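You operate a simulated robot arm through the tools that you are given. There is no shell and no other tool. Be economical: measure what you need, move in short steps, check, and stop when the job is done.

Carry out the task below with a simulated robot arm. There is one attempt and no reset: what you move stays moved.

## Task
Put the carton that says "shim stock" from the shelf under the workbench on the shelf under the wooden table. Fetch the blue round filter from the top of the workbench and set it on the shelf under the blue bench. Fetch the drain beaker and stand it on the shelf under the green table. Take the waste oil cup and leave it on the shelf under the green table. Put the clear jug that says "raw water" from the top of the grey bench on the shelf under the green table. Put the colour card on the shelf under the grey bench. Press the meter key two times. Put the green beaker on the shelf under the grey bench. Put the clear cup marked "lot wren" from the top of the grey bench in the sink basin. Take the catch beaker and leave it on the shelf under the grey bench. Take the grey tub and put it on the shelf under the green table. The order is free. Set down upright: carton, round filter, drain beaker, waste oil cup, clear jug, colour card, green beaker, catch beaker.

Only the result counts: the job must be done as asked and must still hold three seconds after the hand-in. Knocking over, shifting, dropping, spilling or breaking anything else fails it.

## Robot
A 7-joint arm with a fingered hand on a trunk, on a base that drives. Base frame: it is fixed to the floor where the robot stands at the start and does not move with it; the origin is under the middle of the robot, x ahead of it, y to its left, z up. Units: m, rad, N and s.
With the tool pointing down near the work surface it reaches from about 0.12 to 0.62 m from the robot's upright axis, wherever it stands. Its first joint turns from -2.897 to 2.897 rad. Places, roughly: catch beaker [-0.75, 2.25, 0.75]; clear cup [-1, 2.25, 0.75]; clear jug [-0.25, 2, 0.75]; colour card [-0.25, 2.25, 0.75]; drain beaker [0.5, -0.5, 1]; green beaker [-0.5, 2.25, 0.75]; grey tub (13x12x9 cm) [-1.3, 2.3, 0.8]; meter key [-0.2, 2.3, 0.9]; round filter [0.5, 0, 0.75]; shelf under the blue bench [-2.9, -0.6, 0.3]; shelf under the green table [-1.4, 0.2, 0.3]; shelf under the grey bench [-0.4, 2.3, 0.3]; shelf under the wooden table [-1.2, -0.6, 0.3]; sink basin [0.8, 2.2, 0.6]; waste oil cup (6x6x6 cm) [0.4, -1, 0.9]. Payload 4 kg.
The TCP is the grasp point between the finger pads, 0.026 m short of the fingertips. In the tool frame z runs along the fingers and y along their closing line. Largest opening 0.132 m; the body of the gripper starts 0.073 m behind the TCP. The gripper is a hand of 4 fingers: y runs from the thumb to the fingers, the wrist lies at [0, 0, -0.239] in the tool frame, and closing takes about 1.5 s.
Orientation is told as [roll, pitch, yaw] about the base's x, y, z axes, in that order, counted from this pose: with the fingers straight down and closing along the base's y, the tool's x points along the base's -x, its y along +y and its z along -z.

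## Interface
- The arm moves only by the tool nudge_tool. Its argument "rows" is a list of rows, each an object (a shift or turn left out is 0, a gripper value left out holds the last) with "linear": the shift along the tool's x, y, z in units of 40 mm (1.0 is 40 mm), a list of three; "rot": the turn, a rotation vector about the tool's x, y, z in units of 5 degrees (1.0 is 5 degrees), a list of three. In form: [{"linear": [x, y, z], "rot": [wx, wy, wz]}, ...]. A call has 1 to 10 rows; each row shifts and turns the commanded pose from where the row before left it, along the tool's axes as they then stand. "gripper" is the closure, from 0 (fully open) to 1 (shut), set as the call begins (left out, the last holds). A call with a number of a shift or a turn outside -1 to 1 is refused whole. Rows are played at 5 a second. More than 0.05 m and 0.15 rad between two rows, or a gripper value outside its range, and nothing of the call is played. Where a pose cannot be reached the arm comes as near as it can. A force on the tool above 40 N (or 10 N above the force at the start of the call, whichever is more), or a blocked arm, ends the call early, and 0.2 s more pass. Each finger travels about 0.072 m/s and halts on what it meets, pressing with about 33 N; the grip force reading is that of the motor and also rises with nothing between the fingers. The clock runs only during rows and for 0.2 s after the last one: add rows that do not move to give the fingers time. It gives the time, the measured TCP pose, the force on the tool (base axes), the opening and the grip force at its end, in the units of the frame above (readings bear some noise), with the torque about the TCP (base axes, N m) and any sound that the robot's microphone picked up, and new pictures: "pictures" is both (left out), scene, wrist or none.
- Cameras (640 x 400 px; columns grow to the right, rows downward): "scene" is now at [-0.0156, 0.118, 1.4483]; the picture's right is [-0.60, -0.80, 0.00], its down [-0.75, 0.56, -0.36] and it looks along [0.29, -0.22, -0.93] (base axes); focal length 214 px, centre (320, 200). "wrist" rides on the gripper at [0.068, 0.002, -0.097] in the tool frame; the picture's right is [-0.02, 1.00, 0.00], its down [-0.82, -0.02, -0.58] and it looks along [-0.58, -0.01, 0.82] (tool axes); focal length 270 px, centre (320, 200). There is no depth. A picture from a camera that has moved, and an enlarged one, comes with that camera's place and axes in the base frame and with its lens.
- lift_body(by): slides the trunk up (or, below 0, down) by that many m; the arm and the scene camera ride with it, the base frame stays. It gives what a move gives, with no picture.
- drive_base(legs): drives the robot by 1 to 6 legs, each [ahead, turn to the left] in m and rad, along the robot's own axes; the way and the turn of a leg run together, so that a leg with both is an arc; at most 1.5 m and 3.142 rad a leg. The arm and the cameras ride along, it lands a little off, and it stops where it bumps. It gives what a move gives, and a new picture of the scene camera.
- set_fingers(finger1, finger2, finger3, thumb_bend): sets how far each is bent, from 0 (flat) to 100 (curled in); at 30 the hand is open as for a grip, at 70 the pads meet at the TCP. One left out holds its place. A second passes; each finger stops where it meets its share of the squeeze, and holds until it gets a number again. A gripper value or a shape takes the hand back. It gives what a move gives, with no picture; readings hold the bend of each and the force on the fingers (four entries, about 0 where the hand has none), thumb and palm.
- hand_shape(shape): the hand has 4 fingers and takes this shape, open, in about a second: jaw (thumb against the fingers, like two jaws); tri (thumb and two fingers); tip (a fingertip pinch); poke (one finger out to press); point (the index stretched); flat (the hand flat); cup (the hand cupped); fist (a fist). The gripper value then closes the fingers along that shape, each until it touches; the sizes above hold for jaw. It gives what a move gives, with no picture.
- turn_head(pan, tilt): turns the head with the scene camera to pan (to the left, within 2.705 rad either way) and tilt (down, from -0.506 to 1.204), counted from straight ahead of the robot. It gives what a move gives, and a new picture of the scene camera.
- zoom(camera, box): a new picture of the part [left, top, right, bottom] of that camera's present view, enlarged. It takes no simulated time.
- close_job(): hands the job in; it is judged then, once.

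Work in short steps. Places have to be worked out from the pictures, the camera data and where the tool is seen: move nearer, look again, correct. Check each grasp and each placing, and mend what went wrong. You have 535 turns and 360 pictures in all, those below and enlarged ones among them. Open the gripper and draw the arm clear of the work before you hand the job in, unless the task says otherwise; then end with one line.

The tools are called after ">>>" by a JSON object that holds its "api" and its "payload". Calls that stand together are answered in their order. nudge_tool: Moves the arm, as the interface text tells. Its arguments: {"type":"object","properties":{"rows":{"type":"array","items":{"type":"object","properties":{"linear":{"type":"array","items":{"type":"number"}},"rot":{"type":"array","items":{"type":"number"}}}}},"gripper":{"type":"number"},"pictures":{"type":"string","enum":["both","scene","wrist","none"]}},"required":["rows"]} The other tools are called the same way: lift_body (by) slides the trunk up or down; hand_shape (shape) gives the hand a shape; set_fingers (finger1, finger2, finger3, thumb_bend) moves the fingers one by one; drive_base (legs) drives the base; turn_head (pan, tilt) turns the head that bears the scene camera; zoom (camera, box) takes an enlarged picture of a part of a camera's view; close_job () hands the job in.

At the start:

```text
time: 0.0
tool_pos: [-0.0783, -0.4059, 1.1418]
orientation: [0.0, -0.001, 0.001]
wrist_force: [-0.1, -0.6, -0.1]
moment: [-0.04, 0.01, -0.01]
grip_width: 0.1317
grip_force: 0.0
shape: jaw
bend: [30.0, 30.0, 30.0, 30.0]
finger forces: [0.1, 0.1, 0.1, 0.0, 0.0, 0.0]
trunk travel left (down, up): [-0.45, 0.14]
robot x, y, heading: [0.0048, 0.0029, 0.002]
head pan, tilt: [-0.644, 1.201]
```

scene: 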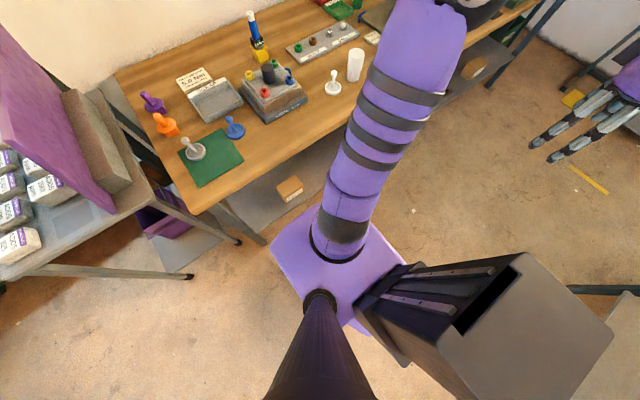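
wrist: 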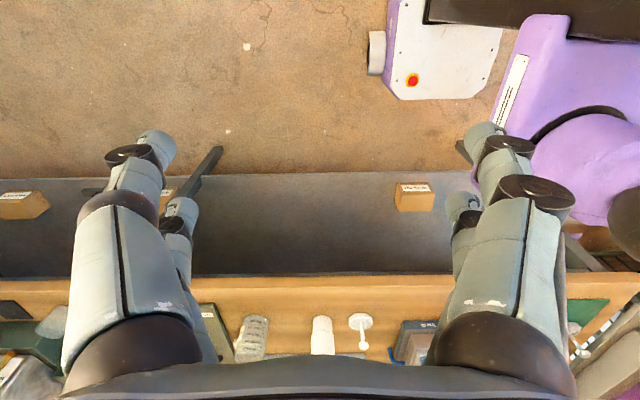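

I start by looking around with the head, to find out the layout of the benches.

>>> {"api": "turn_head", "payload": {"pan": 0.0, "tilt": 0.7}}

>>> {"api": "turn_head", "payload": {"pan": -1.2, "tilt": 0.6}}

>>> {"api": "turn_head", "payload": {"pan": 1.3, "tilt": 0.5}}

>>> {"api": "turn_head", "payload": {"pan": 2.4, "tilt": 0.5}}

>>> {"api": "turn_head", "payload": {"pan": -2.4, "tilt": 0.5}}

```text
time: 1.0
tool_pos: [-0.0789, -0.406, 1.1427]
orientation: [0.0, 0.001, -0.001]
wrist_force: [-0.3, 0.0, 0.2]
moment: [0.05, -0.03, 0.0]
grip_width: 0.1321
grip_force: 0.1
shape: jaw
bend: [30.0, 30.0, 30.0, 30.0]
finger forces: [0.0, 0.0, 0.1, 0.1, 0.0, 0.1]
trunk travel left (down, up): [-0.45, 0.14]
robot x, y, heading: [-0.0002, -0.0016, 0.0]
head pan, tilt: [0.0, 0.7]
camera scene: at [0.0246, 0.1515, 1.4843], right [0.0, -1.0, 0.0], down [-0.64, 0.0, -0.76], along [0.76, 0.0, -0.64], focal length 214 px, centre (320, 200)
```

scene: 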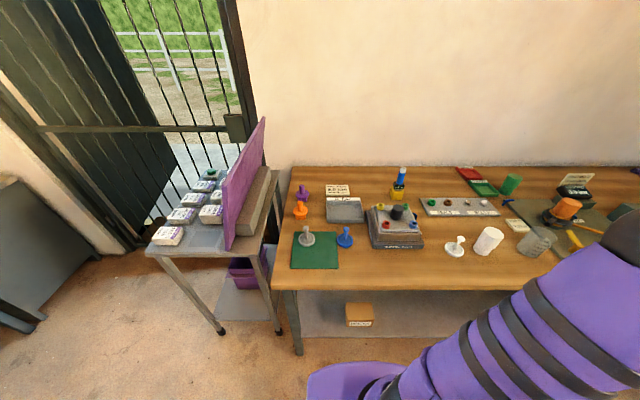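

```text
time: 2.4
tool_pos: [-0.0797, -0.406, 1.1418]
orientation: [-0.001, 0.0, -0.001]
wrist_force: [-0.1, 0.2, -0.1]
moment: [-0.01, 0.02, 0.02]
grip_width: 0.1318
grip_force: 0.1
shape: jaw
bend: [30.0, 30.0, 30.0, 30.0]
finger forces: [0.0, 0.1, 0.0, 0.1, 0.0, 0.0]
trunk travel left (down, up): [-0.45, 0.14]
robot x, y, heading: [-0.0005, -0.0032, 0.004]
head pan, tilt: [-1.201, 0.6]
camera scene: at [-0.0283, 0.0692, 1.4929], right [-0.93, -0.36, 0.0], down [-0.2, 0.53, -0.83], along [0.3, -0.77, -0.57], focal length 214 px, centre (320, 200)
```

scene: 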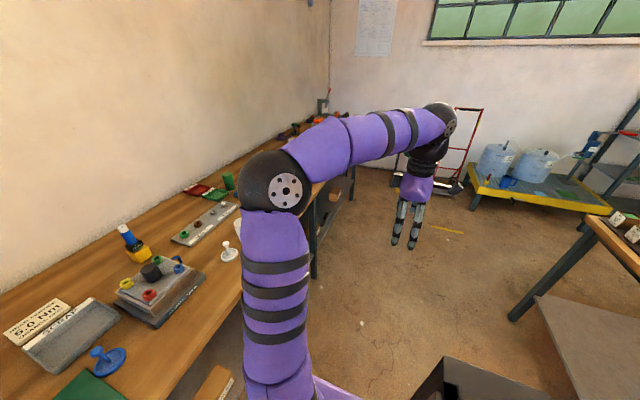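

```text
time: 4.7
tool_pos: [-0.0796, -0.4055, 1.1423]
orientation: [-0.001, -0.001, 0.0]
wrist_force: [0.1, -0.3, 0.2]
moment: [0.0, -0.03, 0.02]
grip_width: 0.1318
grip_force: 0.1
shape: jaw
bend: [30.0, 30.0, 30.0, 30.0]
finger forces: [0.0, 0.1, 0.0, 0.0, 0.1, 0.0]
trunk travel left (down, up): [-0.45, 0.14]
robot x, y, heading: [-0.0003, -0.0018, 0.002]
head pan, tilt: [1.3, 0.499]
camera scene: at [-0.0359, 0.2392, 1.502], right [0.96, -0.27, 0.0], down [-0.13, -0.46, -0.88], along [0.23, 0.85, -0.48], focal length 214 px, centre (320, 200)
```

scene: 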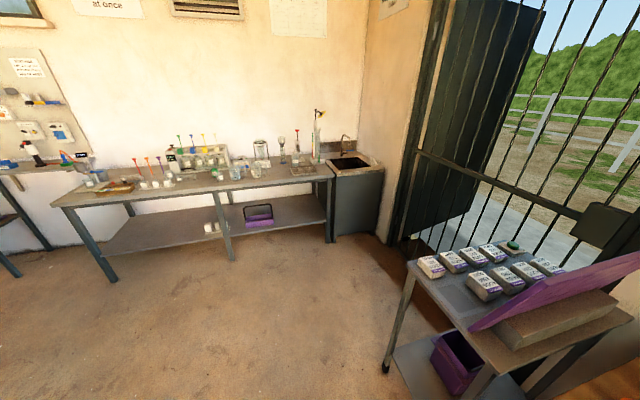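

```text
time: 6.0
tool_pos: [-0.079, -0.4047, 1.143]
orientation: [0.001, -0.001, 0.001]
wrist_force: [0.3, -0.5, 0.1]
moment: [-0.03, -0.02, 0.03]
grip_width: 0.1318
grip_force: 0.0
shape: jaw
bend: [30.0, 30.0, 30.0, 30.0]
finger forces: [0.0, 0.0, 0.1, 0.1, 0.0, 0.0]
trunk travel left (down, up): [-0.45, 0.14]
robot x, y, heading: [0.0003, 0.0011, -0.002]
head pan, tilt: [2.4, 0.499]
camera scene: at [-0.1273, 0.2131, 1.502], right [0.68, 0.74, 0.0], down [0.35, -0.32, -0.88], along [-0.65, 0.59, -0.48], focal length 214 px, centre (320, 200)
```

scene: 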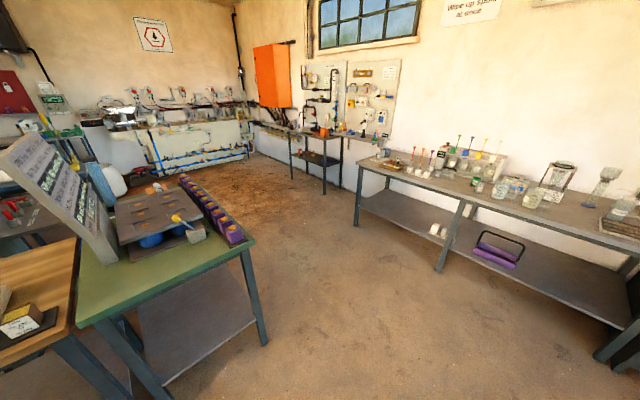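

```text
time: 9.8
tool_pos: [-0.0801, -0.405, 1.1427]
orientation: [0.0, 0.001, 0.0]
wrist_force: [0.6, 0.4, -0.8]
moment: [0.0, 0.04, 0.06]
grip_width: 0.1319
grip_force: 0.0
shape: jaw
bend: [30.0, 30.0, 30.0, 30.0]
finger forces: [0.0, 0.0, 0.0, 0.0, 0.1, 0.1]
trunk travel left (down, up): [-0.45, 0.14]
robot x, y, heading: [0.0009, -0.0005, 0.006]
head pan, tilt: [-2.4, 0.499]
camera scene: at [-0.1274, 0.0901, 1.502], right [-0.68, 0.74, 0.0], down [0.35, 0.32, -0.88], along [-0.65, -0.59, -0.48], focal length 214 px, centre (320, 200)
```

scene: 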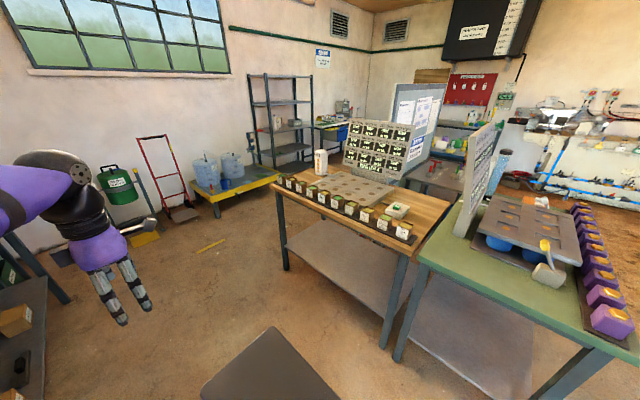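

The workbench lies ahead, and the grey bench, the sink and the tables lie around me. I look at the workbench items closer.

>>> {"api": "turn_head", "payload": {"pan": -0.1, "tilt": 0.8}}

>>> {"api": "zoom", "payload": {"camera": "scene", "box": [240, 130, 440, 255]}}

>>> {"api": "zoom", "payload": {"camera": "scene", "box": [420, 120, 640, 258]}}

```text
time: 12.0
tool_pos: [-0.0798, -0.406, 1.1417]
orientation: [0.0, -0.002, 0.0]
wrist_force: [-0.3, 0.4, 0.2]
moment: [-0.03, -0.01, -0.02]
grip_width: 0.1318
grip_force: 0.0
shape: jaw
bend: [30.0, 30.0, 30.0, 30.0]
finger forces: [0.0, 0.0, 0.1, 0.1, 0.0, 0.0]
trunk travel left (down, up): [-0.45, 0.14]
robot x, y, heading: [0.0012, 0.0018, 0.002]
head pan, tilt: [-0.099, 0.799]
camera scene: at [0.02, 0.1435, 1.4761], right [-0.1, -0.99, 0.0], down [-0.71, 0.07, -0.7], along [0.69, -0.07, -0.72], focal length 214 px, centre (320, 200)
```

scene: 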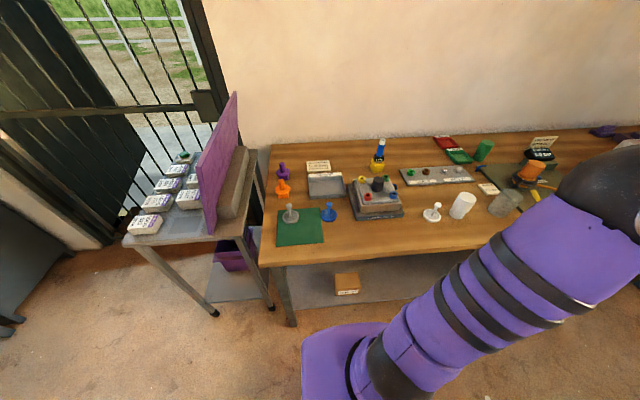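

```text
3.20 times, centred on (340, 192) of scene
camera zoom: at [0.02, 0.1435, 1.4761], right [-0.1, -0.99, 0.0], down [-0.71, 0.07, -0.7], along [0.69, -0.07, -0.72], focal length 686 px, centre (256, 224)
```

zoom: 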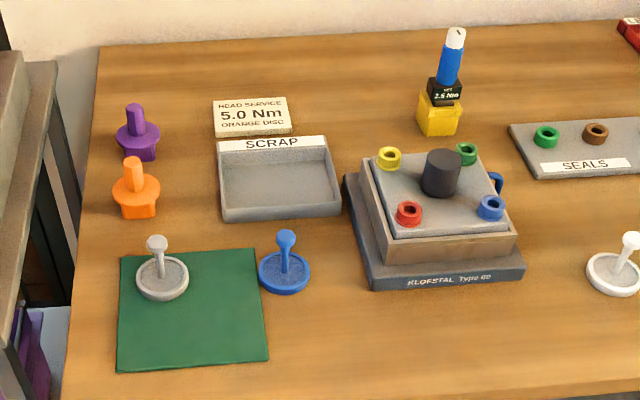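

```text
2.90 times, centred on (530, 189) of scene
camera zoom: at [0.02, 0.1435, 1.4761], right [-0.1, -0.99, 0.0], down [-0.71, 0.07, -0.7], along [0.69, -0.07, -0.72], focal length 622 px, centre (-289, 232)
```

zoom: 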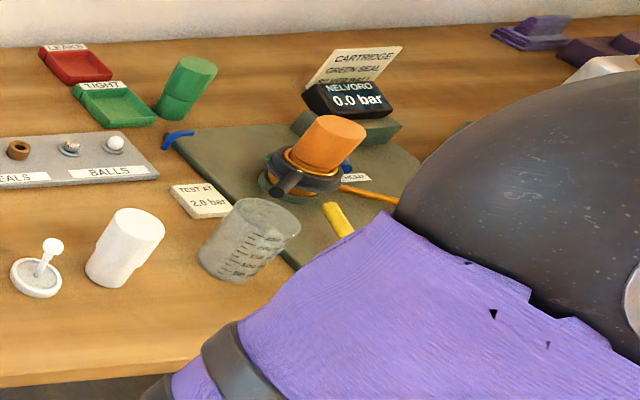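

The blue filter stands right of the green mat. The arm hides the far part of the bench, so I drive along it to see the drain beaker and the waste oil cup.

>>> {"api": "drive_base", "payload": {"legs": [[0, -1.5708], [0.7, 0]]}}

>>> {"api": "turn_head", "payload": {"pan": 0.9, "tilt": 0.7}}

```text
time: 20.0
tool_pos: [-0.3985, -0.6251, 1.1422]
orientation: [-0.001, -0.001, -1.552]
wrist_force: [-0.2, 0.1, 0.3]
moment: [0.0, 0.0, 0.0]
grip_width: 0.1316
grip_force: 0.0
shape: jaw
bend: [30.0, 30.0, 30.0, 30.0]
finger forces: [0.0, 0.1, 0.0, 0.0, 0.0, 0.1]
trunk travel left (down, up): [-0.45, 0.14]
robot x, y, heading: [0.0075, -0.6953, -1.547]
head pan, tilt: [-0.099, 0.799]
camera scene: at [0.154, -0.7141, 1.4761], right [-1.0, 0.08, 0.0], down [0.06, 0.71, -0.7], along [-0.06, -0.69, -0.72], focal length 214 px, centre (320, 200)
```

scene: 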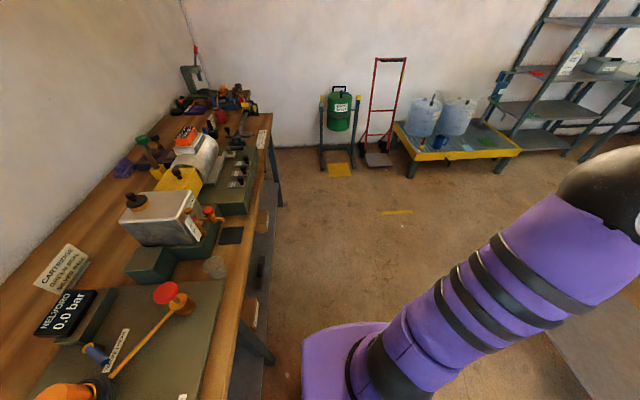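

```text
time: 21.3
tool_pos: [-0.3979, -0.6238, 1.1424]
orientation: [0.0, 0.001, -1.552]
wrist_force: [0.0, 1.1, 0.1]
moment: [-0.01, -0.04, 0.0]
grip_width: 0.1318
grip_force: 0.1
shape: jaw
bend: [30.0, 30.0, 30.0, 30.0]
finger forces: [0.0, 0.0, 0.0, 0.1, 0.0, 0.1]
trunk travel left (down, up): [-0.45, 0.14]
robot x, y, heading: [0.0102, -0.6955, -1.551]
head pan, tilt: [0.901, 0.7]
camera scene: at [0.228, -0.6851, 1.4843], right [-0.61, -0.8, 0.0], down [-0.51, 0.39, -0.76], along [0.61, -0.46, -0.64], focal length 214 px, centre (320, 200)
```

scene: 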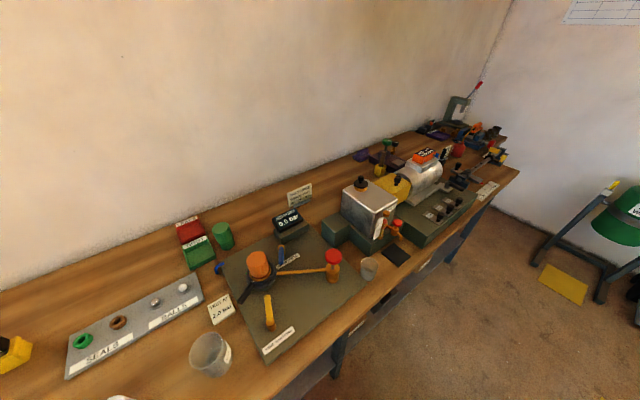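

>>> {"api": "zoom", "payload": {"camera": "scene", "box": [150, 180, 450, 368]}}

>>> {"api": "zoom", "payload": {"camera": "scene", "box": [320, 70, 540, 270]}}

>>> {"api": "turn_head", "payload": {"pan": 1.5, "tilt": 1.0}}

```text
2.13 times, centred on (300, 274) of scene
camera zoom: at [0.228, -0.6851, 1.4843], right [-0.61, -0.8, 0.0], down [-0.51, 0.39, -0.76], along [0.61, -0.46, -0.64], focal length 456 px, centre (363, 43)
```

zoom: 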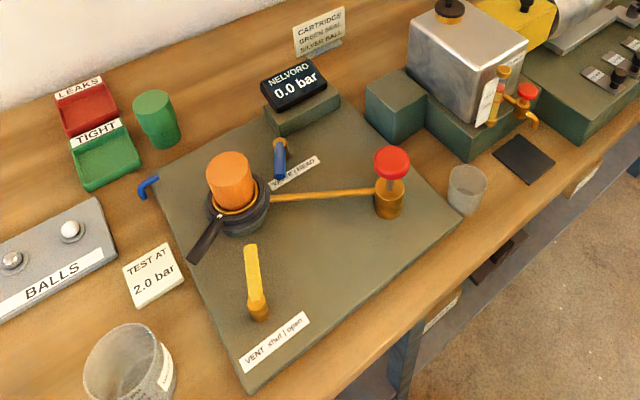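

```text
2.00 times, centred on (430, 170) of scene
camera zoom: at [0.228, -0.6851, 1.4843], right [-0.61, -0.8, 0.0], down [-0.51, 0.39, -0.76], along [0.61, -0.46, -0.64], focal length 429 px, centre (100, 260)
```

zoom: 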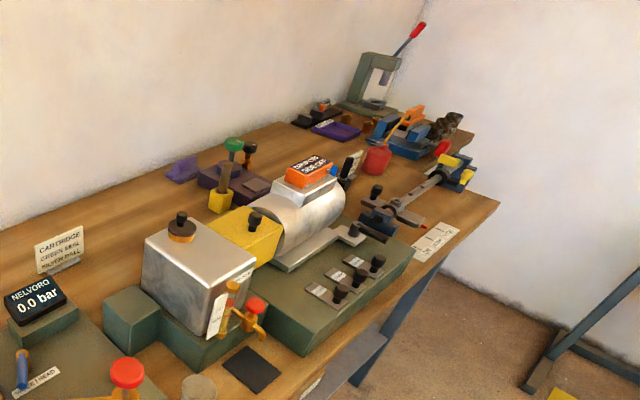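

```text
time: 22.3
tool_pos: [-0.3975, -0.6236, 1.1419]
orientation: [-0.002, 0.0, -1.552]
wrist_force: [-0.4, -0.4, 0.6]
moment: [0.01, 0.02, 0.01]
grip_width: 0.132
grip_force: 0.2
shape: jaw
bend: [30.0, 30.0, 30.0, 30.0]
finger forces: [0.2, 0.0, 0.1, 0.0, 0.1, 0.1]
trunk travel left (down, up): [-0.45, 0.14]
robot x, y, heading: [0.0068, -0.696, -1.548]
head pan, tilt: [1.499, 1.0]
camera scene: at [0.23, -0.6373, 1.461], right [-0.05, -1.0, 0.0], down [-0.84, 0.04, -0.54], along [0.54, -0.03, -0.84], focal length 214 px, centre (320, 200)
```

scene: 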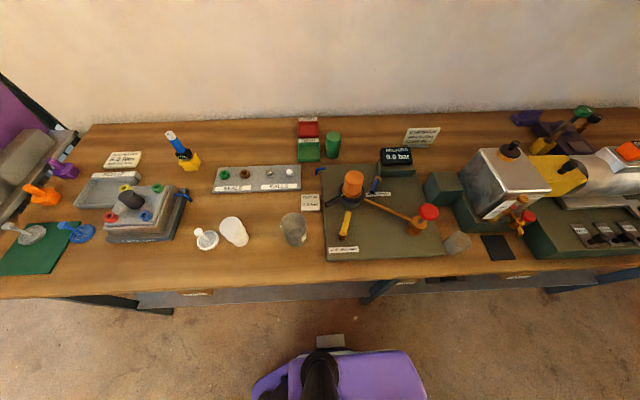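

Two cups stand out: a graduated beaker with a label and a small cup near the tap. I zoom in on both to read the labels.

>>> {"api": "zoom", "payload": {"camera": "scene", "box": [180, 190, 340, 290]}}

>>> {"api": "zoom", "payload": {"camera": "scene", "box": [400, 190, 560, 290]}}

```text
4.00 times, centred on (260, 240) of scene
camera zoom: at [0.23, -0.6373, 1.461], right [-0.05, -1.0, 0.0], down [-0.84, 0.04, -0.54], along [0.54, -0.03, -0.84], focal length 858 px, centre (560, 40)
```

zoom: 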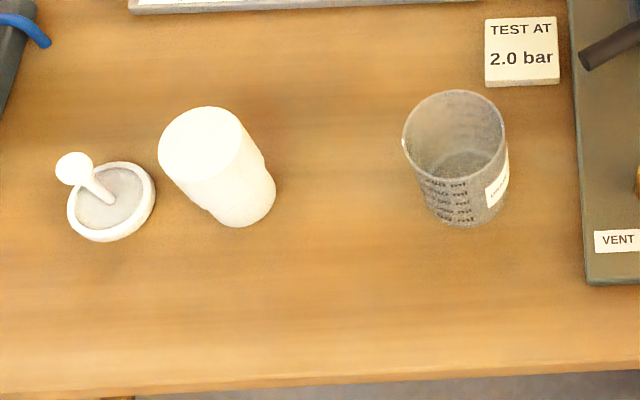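

```text
4.00 times, centred on (480, 240) of scene
camera zoom: at [0.23, -0.6373, 1.461], right [-0.05, -1.0, 0.0], down [-0.84, 0.04, -0.54], along [0.54, -0.03, -0.84], focal length 858 px, centre (-320, 40)
```

zoom: 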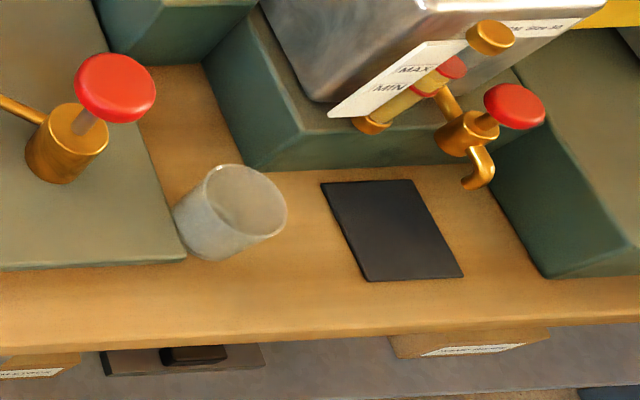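

The graduated beaker is the drain beaker (about 0.52, -0.57) and the small cup by the tank tap fits the waste oil cup (about 0.48, -1.12). I turn to face the bench and begin to swing the arm to the front.

>>> {"api": "drive_base", "payload": {"legs": [[0, 1.55]]}}

>>> {"api": "nudge_tool", "payload": {"rows": [{"linear": [-0.9, -0.1, 0], "rot": [0, 0, -1]}, {"linear": [-0.9, 0, 0], "rot": [0, 0, -1]}, {"linear": [-0.9, 0, 0], "rot": [0, 0, -1]}, {"linear": [-0.9, 0.2, 0], "rot": [0, 0, -1]}, {"linear": [-0.9, 0.2, 0], "rot": [0, 0, -1]}, {"linear": [-0.9, 0.2, 0], "rot": [0, 0, -1]}, {"linear": [-0.9, 0.2, 0], "rot": [0, 0, -1]}, {"linear": [-0.9, 0.2, 0], "rot": [0, 0, -1]}]}}

```text
time: 26.8
tool_pos: [-0.074, -1.1003, 1.1426]
orientation: [0.002, 0.001, -0.012]
wrist_force: [-0.7, 0.2, -0.6]
moment: [0.0, 0.02, 0.01]
grip_width: 0.132
grip_force: 0.0
shape: jaw
bend: [30.0, 30.0, 30.0, 30.0]
finger forces: [0.0, 0.0, 0.1, 0.1, 0.0, 0.0]
trunk travel left (down, up): [-0.45, 0.14]
robot x, y, heading: [0.0069, -0.696, -0.007]
head pan, tilt: [1.499, 1.0]
camera scene: at [-0.0441, -0.4742, 1.4609], right [1.0, -0.08, 0.0], down [-0.07, -0.84, -0.54], along [0.04, 0.54, -0.84], focal length 214 px, centre (320, 200)
```

scene: 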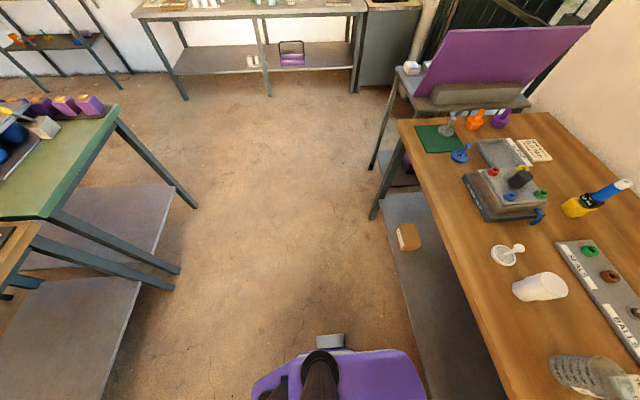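

```text
time: 28.6
tool_pos: [0.1792, -0.9871, 1.143]
orientation: [-0.003, 0.001, 0.689]
wrist_force: [-0.4, -0.4, -0.2]
moment: [0.03, 0.04, 0.01]
grip_width: 0.1318
grip_force: 0.1
shape: jaw
bend: [30.0, 30.0, 30.0, 30.0]
finger forces: [0.1, 0.0, 0.0, 0.0, 0.0, 0.0]
trunk travel left (down, up): [-0.45, 0.14]
robot x, y, heading: [0.009, -0.6988, -0.008]
head pan, tilt: [1.499, 1.0]
camera scene: at [-0.0439, -0.4742, 1.4609], right [1.0, -0.08, 0.0], down [-0.07, -0.84, -0.54], along [0.04, 0.54, -0.84], focal length 214 px, centre (320, 200)
camera wrist: at [0.1255, -1.0288, 1.2389], right [-0.62, 0.79, 0.0], down [0.64, 0.5, 0.58], along [0.46, 0.35, -0.82], focal length 270 px, centre (320, 200)
```

scene: 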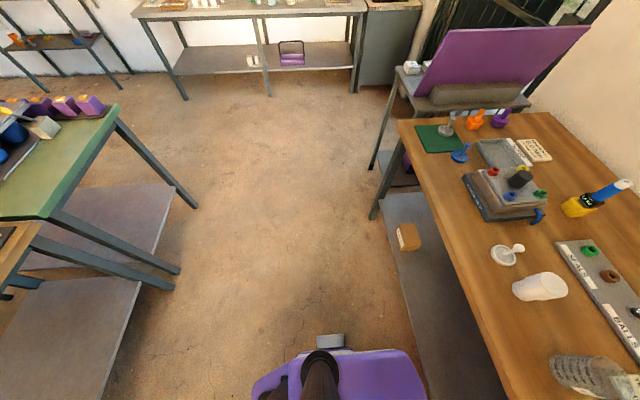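
wrist: 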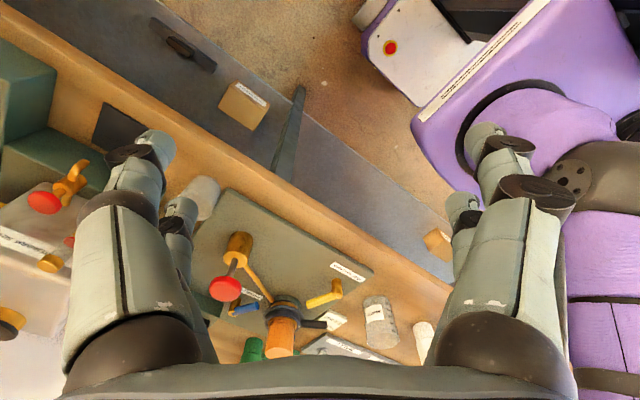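

The arm swings as hoped. I go on until it stands in front of the robot with the fingers closing along y.

>>> {"api": "nudge_tool", "payload": {"rows": [{"linear": [-0.965, 0.461, 0], "rot": [0, 0, 1]}, {"linear": [-0.919, 0.546, 0], "rot": [0, 0, 1]}, {"linear": [-0.872, 0.618, 0], "rot": [0, 0, 1]}, {"linear": [-0.813, 0.694, 0], "rot": [0, 0, 1]}, {"linear": [-0.747, 0.765, 0], "rot": [0, 0, 1]}, {"linear": [-0.676, 0.829, 0], "rot": [0, 0, 1]}, {"linear": [-0.608, 0.88, 0], "rot": [0, 0, 1]}, {"linear": [-0.526, 0.931, 0], "rot": [0, 0, 0.9]}, {"linear": [-0.45, 0.97, 0]}, {"linear": [0, 0.5, 0]}], "pictures": "wrist"}}

>>> {"api": "turn_head", "payload": {"pan": -0.3, "tilt": 0.9}}

```text
time: 30.8
tool_pos: [0.2696, -0.7167, 1.0782]
orientation: [0.0, 0.001, 0.0]
wrist_force: [0.3, 0.1, 0.5]
moment: [0.01, 0.03, 0.0]
grip_width: 0.1316
grip_force: 0.1
shape: jaw
bend: [30.0, 30.0, 30.0, 30.0]
finger forces: [0.0, 0.1, 0.0, 0.0, 0.0, 0.0]
out of reach, approached as far as the arm can: row 7, 8, 9, 10
trunk travel left (down, up): [-0.45, 0.14]
robot x, y, heading: [0.0086, -0.6985, -0.008]
head pan, tilt: [1.499, 1.0]
camera wrist: at [0.2016, -0.714, 1.1737], right [0.03, 1.0, 0.0], down [0.82, -0.02, 0.58], along [0.58, -0.01, -0.82], focal length 270 px, centre (320, 200)
```

wrist: 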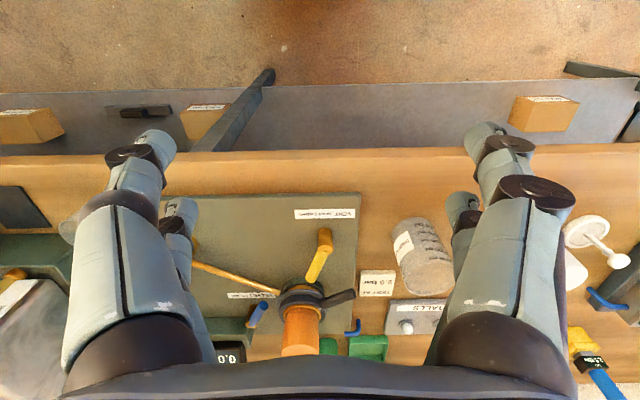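

```text
time: 32.6
tool_pos: [0.2689, -0.717, 1.0778]
orientation: [0.0, 0.001, 0.0]
wrist_force: [-0.3, -0.5, -0.4]
moment: [0.0, 0.0, 0.01]
grip_width: 0.1319
grip_force: 0.0
shape: jaw
bend: [30.0, 30.0, 30.0, 30.0]
finger forces: [0.1, 0.0, 0.0, 0.1, 0.0, 0.0]
trunk travel left (down, up): [-0.45, 0.14]
robot x, y, heading: [0.0129, -0.6941, -0.006]
head pan, tilt: [-0.3, 0.901]
camera scene: at [0.0224, -0.5664, 1.4681], right [-0.3, -0.95, 0.0], down [-0.75, 0.24, -0.62], along [0.59, -0.19, -0.78], focal length 214 px, centre (320, 200)
```

scene: 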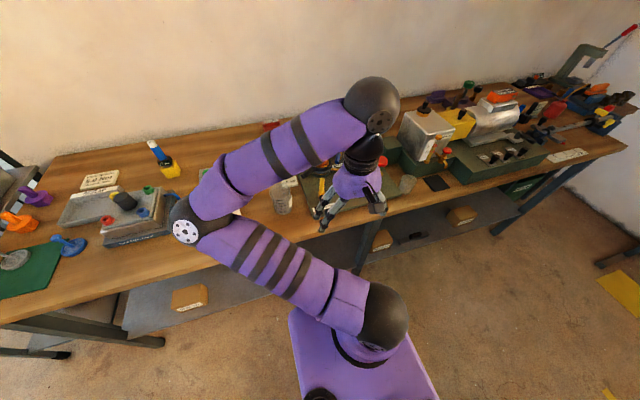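

The arm came to a limit with its elbow out to the left. I test a small motion toward y to see what is reachable.

>>> {"api": "nudge_tool", "payload": {"rows": [{"linear": [0, 0.5, 0]}, {"linear": [0, 0.5, 0]}, {"linear": [0, 0.5, 0]}, {"linear": [0, 0.5, 0]}], "pictures": "scene"}}

```text
time: 33.6
tool_pos: [0.2665, -0.7043, 1.0563]
orientation: [0.0, 0.001, 0.0]
wrist_force: [-0.3, 0.1, -0.3]
moment: [-0.01, 0.02, 0.0]
grip_width: 0.1321
grip_force: 0.0
shape: jaw
bend: [30.0, 30.0, 30.0, 30.0]
finger forces: [0.0, 0.0, 0.1, 0.0, 0.0, 0.0]
out of reach, approached as far as the arm can: row 1, 2, 3, 4
trunk travel left (down, up): [-0.45, 0.14]
robot x, y, heading: [0.012, -0.696, -0.008]
head pan, tilt: [-0.3, 0.901]
camera scene: at [0.0223, -0.5665, 1.4682], right [-0.3, -0.95, 0.0], down [-0.75, 0.24, -0.62], along [0.59, -0.19, -0.78], focal length 214 px, centre (320, 200)
```

scene: 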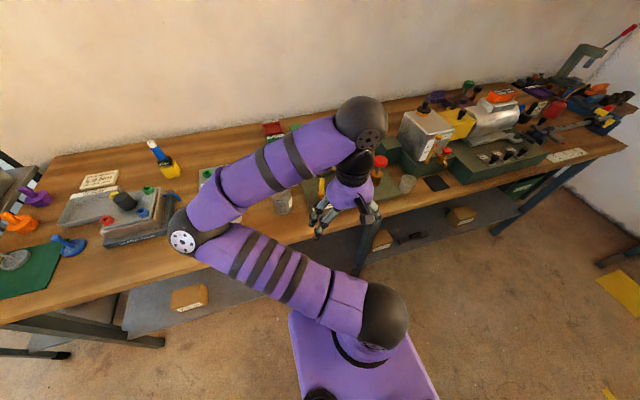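

That is a wrist joint limit, so I turn the hand the other way round, towards yaw π, and lift a bit.

>>> {"api": "nudge_tool", "payload": {"rows": [{"linear": [0, 0, -0.5], "rot": [0, 0, -1]}, {"linear": [0, 0, -0.5], "rot": [0, 0, -1]}, {"linear": [0, 0, -0.5], "rot": [0, 0, -1]}, {"rot": [0, 0, -1]}, {"rot": [0, 0, -1]}, {"rot": [0, 0, -1]}, {"rot": [0, 0, -1]}, {"rot": [0, 0, -1]}, {"rot": [0, 0, -1]}, {"rot": [0, 0, -1]}], "pictures": "none"}}

>>> {"api": "nudge_tool", "payload": {"rows": [{"rot": [0, 0, -1]}, {"rot": [0, 0, -1]}, {"rot": [0, 0, -1]}, {"rot": [0, 0, -1]}, {"rot": [0, 0, -1]}, {"rot": [0, 0, -1]}, {"rot": [0, 0, -1]}, {"rot": [0, 0, -1]}, {"rot": [0, 0, -1]}, {"rot": [0, 0, -1]}], "pictures": "none"}}

>>> {"api": "nudge_tool", "payload": {"rows": [{"rot": [0, 0, -1]}, {"rot": [0, 0, -1]}, {"rot": [0, 0, -1]}, {"rot": [0, 0, -1]}, {"rot": [0, 0, -1]}, {"rot": [0, 0, -1]}, {"rot": [0, 0, -1]}, {"rot": [0, 0, -1]}, {"rot": [0, 0, -1]}, {"rot": [0, 0, -1]}], "pictures": "none"}}

>>> {"api": "nudge_tool", "payload": {"rows": [{"rot": [0, 0, -1]}, {"rot": [0, 0, -1]}, {"rot": [0, 0, -1]}, {"rot": [0, 0, -1]}, {"rot": [0, 0, -1]}, {"rot": [0, 0, -1]}]}}

```text
time: 35.8
tool_pos: [0.2668, -0.702, 1.1166]
orientation: [0.001, 0.001, 0.873]
wrist_force: [-0.7, 0.9, 0.4]
moment: [0.0, -0.01, 0.0]
grip_width: 0.1319
grip_force: 0.0
shape: jaw
bend: [30.0, 30.0, 30.0, 30.0]
finger forces: [0.0, 0.0, 0.0, 0.1, 0.0, 0.0]
trunk travel left (down, up): [-0.45, 0.14]
robot x, y, heading: [0.0101, -0.6956, -0.008]
head pan, tilt: [-0.3, 0.901]
```

```text
time: 38.0
tool_pos: [0.2669, -0.7034, 1.1163]
orientation: [-0.001, -0.002, 1.744]
wrist_force: [0.2, 0.1, 0.0]
moment: [-0.01, 0.02, -0.01]
grip_width: 0.132
grip_force: 0.1
shape: jaw
bend: [30.0, 30.0, 30.0, 30.0]
finger forces: [0.0, 0.0, 0.1, 0.1, 0.0, 0.0]
trunk travel left (down, up): [-0.45, 0.14]
robot x, y, heading: [0.0098, -0.6955, -0.009]
head pan, tilt: [-0.3, 0.901]
```

```text
time: 40.2
tool_pos: [0.266, -0.7036, 1.1154]
orientation: [0.0, -0.001, 2.619]
wrist_force: [0.8, -0.2, 0.3]
moment: [0.02, 0.01, -0.01]
grip_width: 0.1318
grip_force: 0.1
shape: jaw
bend: [30.0, 30.0, 30.0, 30.0]
finger forces: [0.1, 0.0, 0.1, 0.0, 0.0, 0.0]
trunk travel left (down, up): [-0.45, 0.14]
robot x, y, heading: [0.0085, -0.695, -0.011]
head pan, tilt: [-0.3, 0.901]
```

```text
time: 41.6
tool_pos: [0.2671, -0.7022, 1.1163]
orientation: [0.0, -0.001, 3.141]
wrist_force: [-0.5, 0.5, 0.2]
moment: [0.0, 0.01, 0.0]
grip_width: 0.132
grip_force: 0.0
shape: jaw
bend: [30.0, 30.0, 30.0, 30.0]
finger forces: [0.0, 0.0, 0.0, 0.0, 0.0, 0.0]
trunk travel left (down, up): [-0.45, 0.14]
robot x, y, heading: [0.0092, -0.6968, -0.011]
head pan, tilt: [-0.3, 0.901]
camera scene: at [0.0223, -0.5664, 1.4681], right [-0.3, -0.95, 0.0], down [-0.75, 0.24, -0.62], along [0.59, -0.19, -0.78], focal length 214 px, centre (320, 200)
camera wrist: at [0.3357, -0.7043, 1.2122], right [-0.03, -1.0, 0.0], down [-0.82, 0.02, 0.58], along [-0.58, 0.01, -0.82], focal length 270 px, centre (320, 200)
```

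scene: 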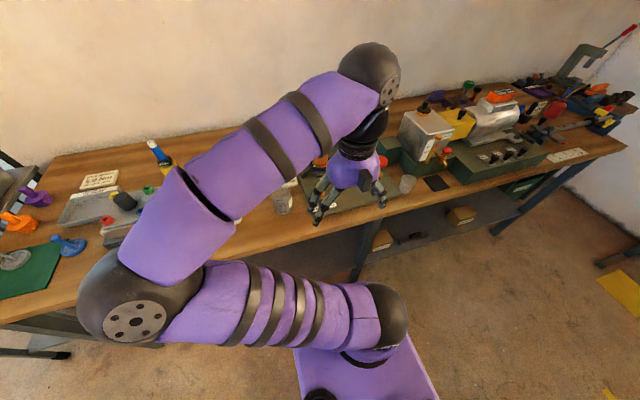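
wrist: 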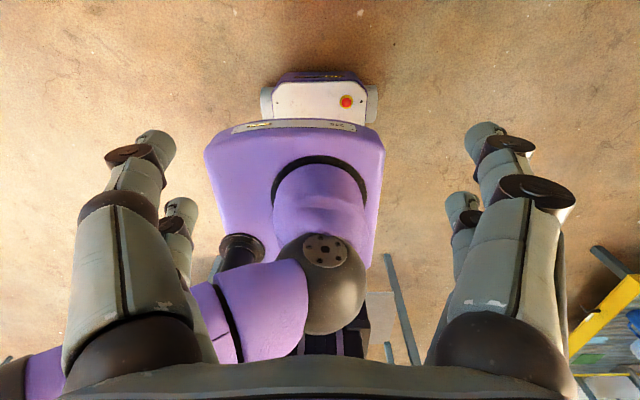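

The posture with the elbow out to the left is workable. Next I tilt the tool 45° forward, so that cups can be taken from the side and set under the tables.

>>> {"api": "nudge_tool", "payload": {"rows": [{"rot": [0, 1, 0]}, {"rot": [0, 1, 0]}, {"rot": [0, 1, 0]}, {"rot": [0, 1, 0]}, {"rot": [0, 1, 0]}, {"rot": [0, 1, 0]}, {"rot": [0, 1, 0]}, {"rot": [0, 1, 0]}, {"rot": [0, 1, 0]}]}}

```text
time: 43.6
tool_pos: [0.3661, -0.7496, 1.0739]
orientation: [0.0, 0.784, 3.139]
wrist_force: [-0.5, -0.2, -0.2]
moment: [-0.01, 0.03, 0.02]
grip_width: 0.1319
grip_force: 0.0
shape: jaw
bend: [30.0, 30.0, 30.0, 30.0]
finger forces: [0.1, 0.1, 0.0, 0.1, 0.0, 0.1]
out of reach, approached as far as the arm can: row 1, 2, 3, 4, 5, 6, 7, 8, 9
trunk travel left (down, up): [-0.45, 0.14]
robot x, y, heading: [0.0065, -0.6972, -0.009]
head pan, tilt: [-0.3, 0.901]
camera scene: at [0.0229, -0.5666, 1.4681], right [-0.3, -0.95, 0.0], down [-0.75, 0.24, -0.62], along [0.59, -0.19, -0.78], focal length 214 px, centre (320, 200)
camera wrist: at [0.3468, -0.75, 1.1894], right [-0.02, -1.0, -0.02], down [-0.99, 0.02, -0.17], along [0.17, 0.01, -0.99], focal length 270 px, centre (320, 200)
```

scene: 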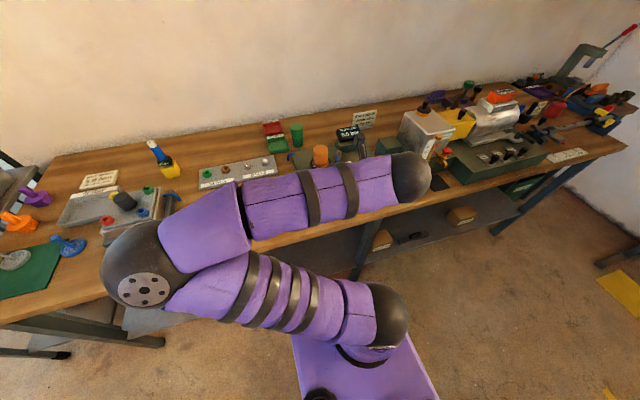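
wrist: 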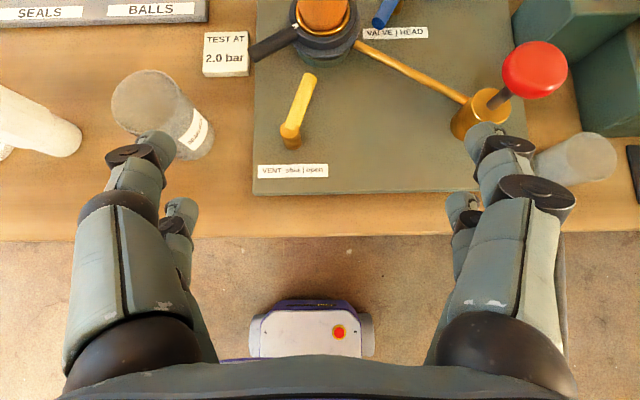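

The tilt came through but the position drifted, so a joint is near its limit. I test sideways motion towards the beaker.

>>> {"api": "nudge_tool", "payload": {"rows": [{"linear": [0, -1, 0]}, {"linear": [0, -1, 0]}, {"linear": [0, -1, 0]}, {"linear": [0, -1, 0]}], "pictures": "scene"}}

```text
time: 44.6
tool_pos: [0.3732, -0.5883, 1.0732]
orientation: [-0.001, 0.785, 3.139]
wrist_force: [0.2, 0.1, 0.5]
moment: [0.03, 0.01, 0.02]
grip_width: 0.1321
grip_force: 0.1
shape: jaw
bend: [30.0, 30.0, 30.0, 30.0]
finger forces: [0.0, 0.0, 0.0, 0.1, 0.0, 0.1]
out of reach, approached as far as the arm can: row 1
trunk travel left (down, up): [-0.45, 0.14]
robot x, y, heading: [0.0129, -0.6954, -0.007]
head pan, tilt: [-0.3, 0.901]
camera scene: at [0.0221, -0.5667, 1.4682], right [-0.3, -0.95, 0.0], down [-0.75, 0.24, -0.62], along [0.59, -0.19, -0.78], focal length 214 px, centre (320, 200)
```

scene: 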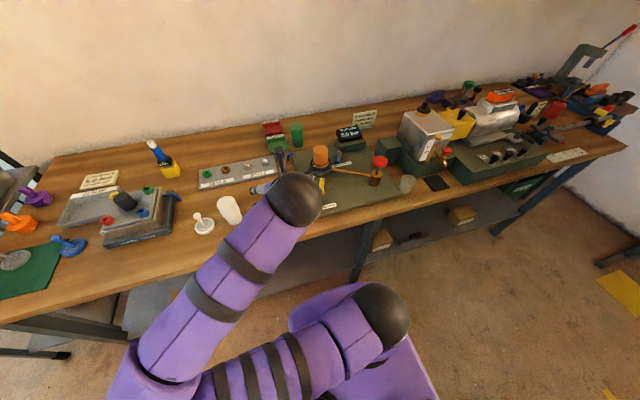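

Sideways motion works, and the forearm now points forward nicely. I look through the wrist camera to place the beaker relative to the hand.

>>> {"api": "nudge_tool", "payload": {"rows": [{"linear": [0, -0.5, 0]}], "pictures": "wrist"}}

```text
time: 45.0
tool_pos: [0.3737, -0.5693, 1.0736]
orientation: [0.001, 0.786, 3.14]
wrist_force: [0.7, -0.8, -0.6]
moment: [-0.01, 0.03, 0.02]
grip_width: 0.1321
grip_force: 0.1
shape: jaw
bend: [30.0, 30.0, 30.0, 30.0]
finger forces: [0.0, 0.0, 0.0, 0.0, 0.0, 0.1]
trunk travel left (down, up): [-0.45, 0.14]
robot x, y, heading: [0.0103, -0.6961, -0.009]
head pan, tilt: [-0.3, 0.901]
camera wrist: at [0.3535, -0.5697, 1.1898], right [-0.02, -1.0, -0.02], down [-0.99, 0.02, -0.17], along [0.17, 0.01, -0.99], focal length 270 px, centre (320, 200)
```

wrist: 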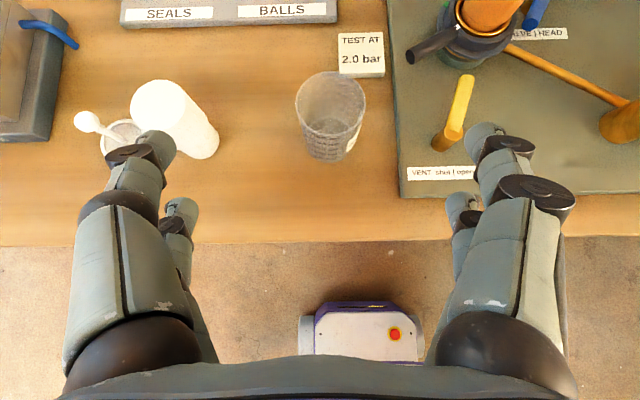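

Triangulating the two wrist views puts the bench top at about z 0.86 and its front edge at x 0.36. The beaker is about 6 cm wide and 12 cm high at (0.475, -0.578). I lower the trunk so the hand is level with its upper middle.

>>> {"api": "lift_body", "payload": {"by": -0.138}}

>>> {"api": "nudge_tool", "payload": {"rows": [{"linear": [0, 0.22, 0]}]}}

```text
time: 46.7
tool_pos: [0.3725, -0.5686, 0.9361]
orientation: [-0.001, 0.785, 3.14]
wrist_force: [-0.4, 0.1, 0.0]
moment: [0.02, 0.01, -0.02]
grip_width: 0.1317
grip_force: 0.0
shape: jaw
bend: [30.0, 30.0, 30.0, 30.0]
finger forces: [0.1, 0.0, 0.1, 0.0, 0.0, 0.0]
trunk travel left (down, up): [-0.312, 0.278]
robot x, y, heading: [0.0081, -0.6987, -0.007]
head pan, tilt: [-0.3, 0.901]
```

```text
time: 47.1
tool_pos: [0.3718, -0.5774, 0.9362]
orientation: [0.002, 0.785, 3.142]
wrist_force: [0.4, 0.2, -0.4]
moment: [-0.01, -0.04, 0.0]
grip_width: 0.1318
grip_force: 0.2
shape: jaw
bend: [30.0, 30.0, 30.0, 30.0]
finger forces: [0.0, 0.0, 0.1, 0.1, 0.0, 0.0]
trunk travel left (down, up): [-0.312, 0.278]
robot x, y, heading: [0.0111, -0.6943, -0.004]
head pan, tilt: [-0.3, 0.901]
camera scene: at [0.0223, -0.5663, 1.3301], right [-0.3, -0.95, 0.0], down [-0.75, 0.24, -0.62], along [0.59, -0.19, -0.78], focal length 214 px, centre (320, 200)
camera wrist: at [0.3534, -0.5785, 1.0516], right [-0.02, -1.0, -0.02], down [-0.99, 0.02, -0.17], along [0.17, 0.01, -0.99], focal length 270 px, centre (320, 200)
```

scene: 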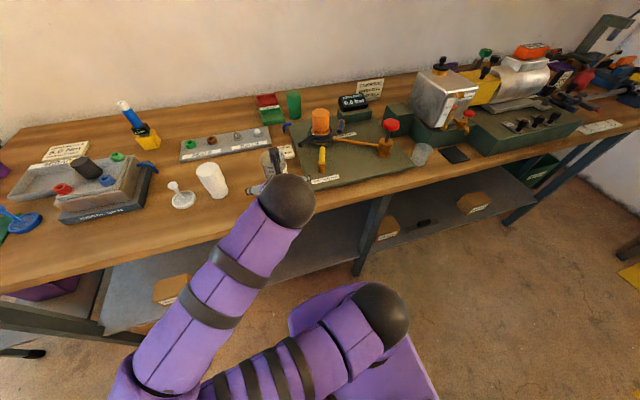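
wrist: 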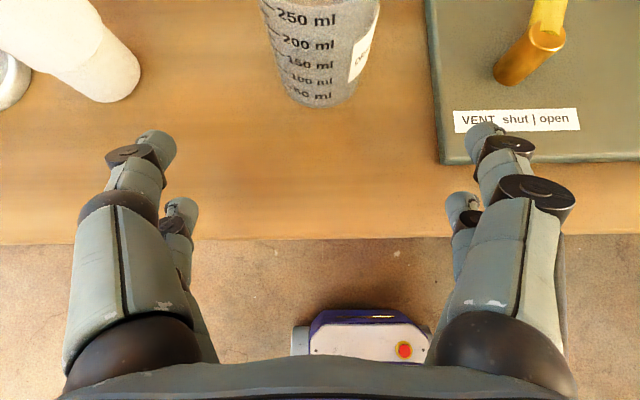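

The beaker's base lies about 11 cm ahead of the hand and is centred in y. I move straight forward and close.

>>> {"api": "nudge_tool", "payload": {"rows": [{"linear": [0.47, 0, 0.47]}, {"linear": [0.47, 0, 0.47]}, {"linear": [0.47, 0, 0.47]}, {"linear": [0.46, 0, 0.46]}], "pictures": "wrist"}}

```text
time: 48.1
tool_pos: [0.4765, -0.5789, 0.9371]
orientation: [0.0, 0.786, 3.139]
wrist_force: [-0.2, 0.3, -0.5]
moment: [-0.03, -0.01, 0.0]
grip_width: 0.1319
grip_force: 0.1
shape: jaw
bend: [30.0, 30.0, 30.0, 30.0]
finger forces: [0.0, 0.0, 0.0, 0.1, 0.1, 0.1]
trunk travel left (down, up): [-0.312, 0.278]
robot x, y, heading: [0.0073, -0.6949, -0.008]
head pan, tilt: [-0.3, 0.901]
camera wrist: at [0.4575, -0.5798, 1.0522], right [-0.02, -1.0, -0.02], down [-0.99, 0.02, -0.17], along [0.17, 0.01, -0.99], focal length 270 px, centre (320, 200)
```

wrist: 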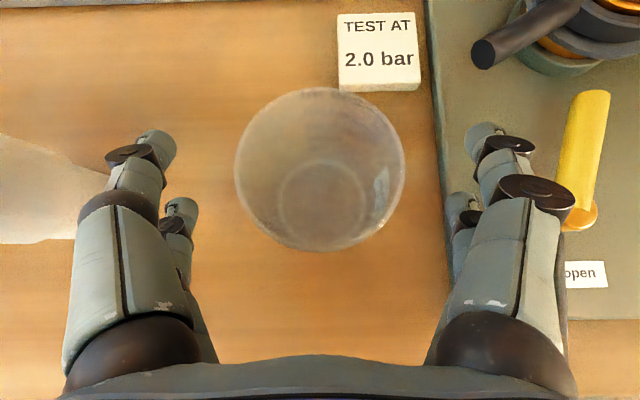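

The beaker sits centred between the fingers. I go 8 mm further and close.

>>> {"api": "nudge_tool", "payload": {"rows": [{"linear": [0.14, 0, 0.14]}], "pictures": "none"}}

>>> {"api": "nudge_tool", "payload": {"rows": [{}, {}, {}, {}, {}, {}, {}, {}], "gripper": 1, "pictures": "wrist"}}

```text
time: 48.5
tool_pos: [0.4855, -0.5786, 0.9371]
orientation: [0.0, 0.785, 3.139]
wrist_force: [0.4, 0.5, 0.0]
moment: [-0.01, -0.03, 0.01]
grip_width: 0.1318
grip_force: 0.0
shape: jaw
bend: [30.0, 30.0, 30.0, 30.0]
finger forces: [0.0, 0.1, 0.1, 0.1, 0.1, 0.0]
trunk travel left (down, up): [-0.312, 0.278]
robot x, y, heading: [0.013, -0.6951, -0.009]
head pan, tilt: [-0.3, 0.901]
```

```text
time: 50.3
tool_pos: [0.4858, -0.5778, 0.9374]
orientation: [0.0, 0.788, 3.141]
wrist_force: [-0.9, -0.1, 6.7]
moment: [-0.04, 0.22, 0.01]
grip_width: 0.0472
grip_force: 32.8
shape: jaw
bend: [74.0, 73.0, 74.0, 75.0]
finger forces: [27.9, 32.9, 30.2, 0.1, 27.5, 0.0]
trunk travel left (down, up): [-0.312, 0.278]
robot x, y, heading: [0.0073, -0.6942, -0.009]
head pan, tilt: [-0.3, 0.901]
camera wrist: at [0.466, -0.5793, 1.0529], right [-0.02, -1.0, -0.02], down [-0.99, 0.02, -0.17], along [0.17, 0.01, -0.99], focal length 270 px, centre (320, 200)
```

wrist: 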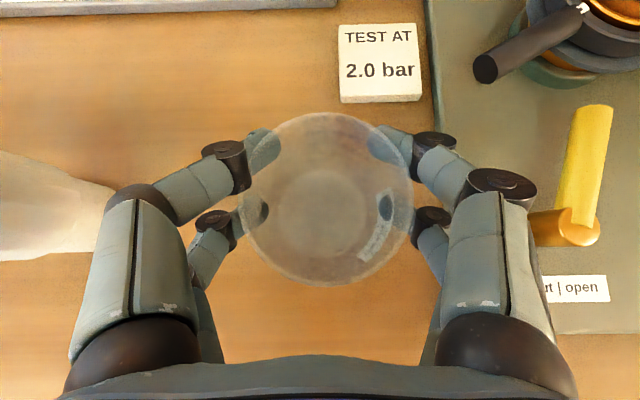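

The beaker is gripped by all the fingers. I lift it with the trunk and check.

>>> {"api": "lift_body", "payload": {"by": 0.12}}

>>> {"api": "nudge_tool", "payload": {"rows": [{}]}}

```text
time: 51.8
tool_pos: [0.4856, -0.5797, 1.0561]
orientation: [0.0, 0.787, 3.139]
wrist_force: [-0.1, -0.6, -0.7]
moment: [0.01, 0.05, -0.01]
grip_width: 0.0463
grip_force: 32.9
shape: jaw
bend: [74.0, 73.0, 74.0, 75.0]
finger forces: [25.4, 32.6, 30.8, 0.1, 28.3, 0.1]
trunk travel left (down, up): [-0.432, 0.158]
robot x, y, heading: [0.0088, -0.6962, -0.006]
head pan, tilt: [-0.3, 0.901]
```

```text
time: 52.2
tool_pos: [0.485, -0.5788, 1.0557]
orientation: [0.003, 0.786, 3.14]
wrist_force: [-0.7, 0.4, -0.5]
moment: [0.03, -0.01, -0.02]
grip_width: 0.0461
grip_force: 33.3
shape: jaw
bend: [74.0, 73.0, 74.0, 75.0]
finger forces: [25.3, 32.7, 30.8, 0.0, 28.1, 0.0]
trunk travel left (down, up): [-0.432, 0.158]
robot x, y, heading: [0.0082, -0.6961, -0.009]
head pan, tilt: [-0.3, 0.901]
camera scene: at [0.0224, -0.5664, 1.4501], right [-0.3, -0.95, 0.0], down [-0.75, 0.24, -0.62], along [0.59, -0.19, -0.78], focal length 214 px, centre (320, 200)
camera wrist: at [0.4663, -0.5792, 1.1724], right [-0.02, -1.0, -0.02], down [-0.99, 0.02, -0.17], along [0.17, 0.01, -0.99], focal length 270 px, centre (320, 200)
```

scene: 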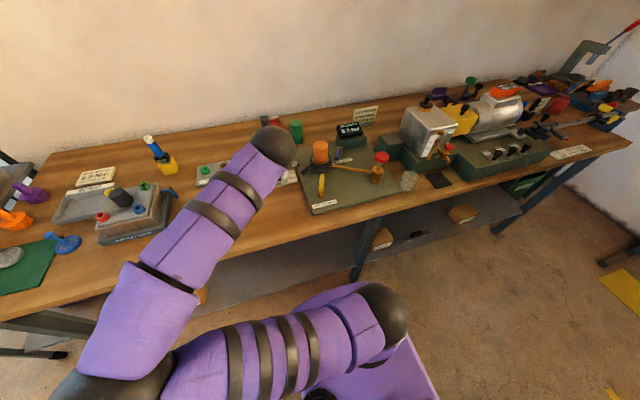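
wrist: 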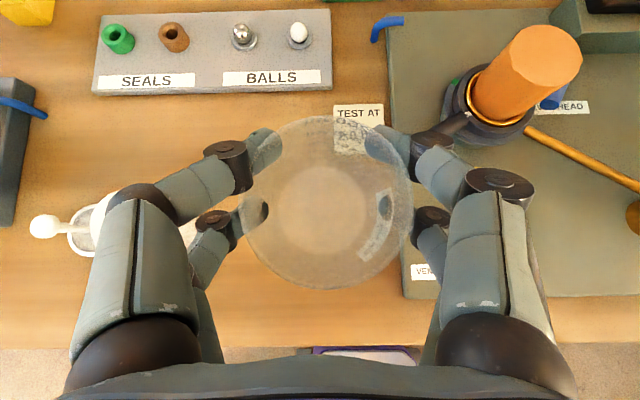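

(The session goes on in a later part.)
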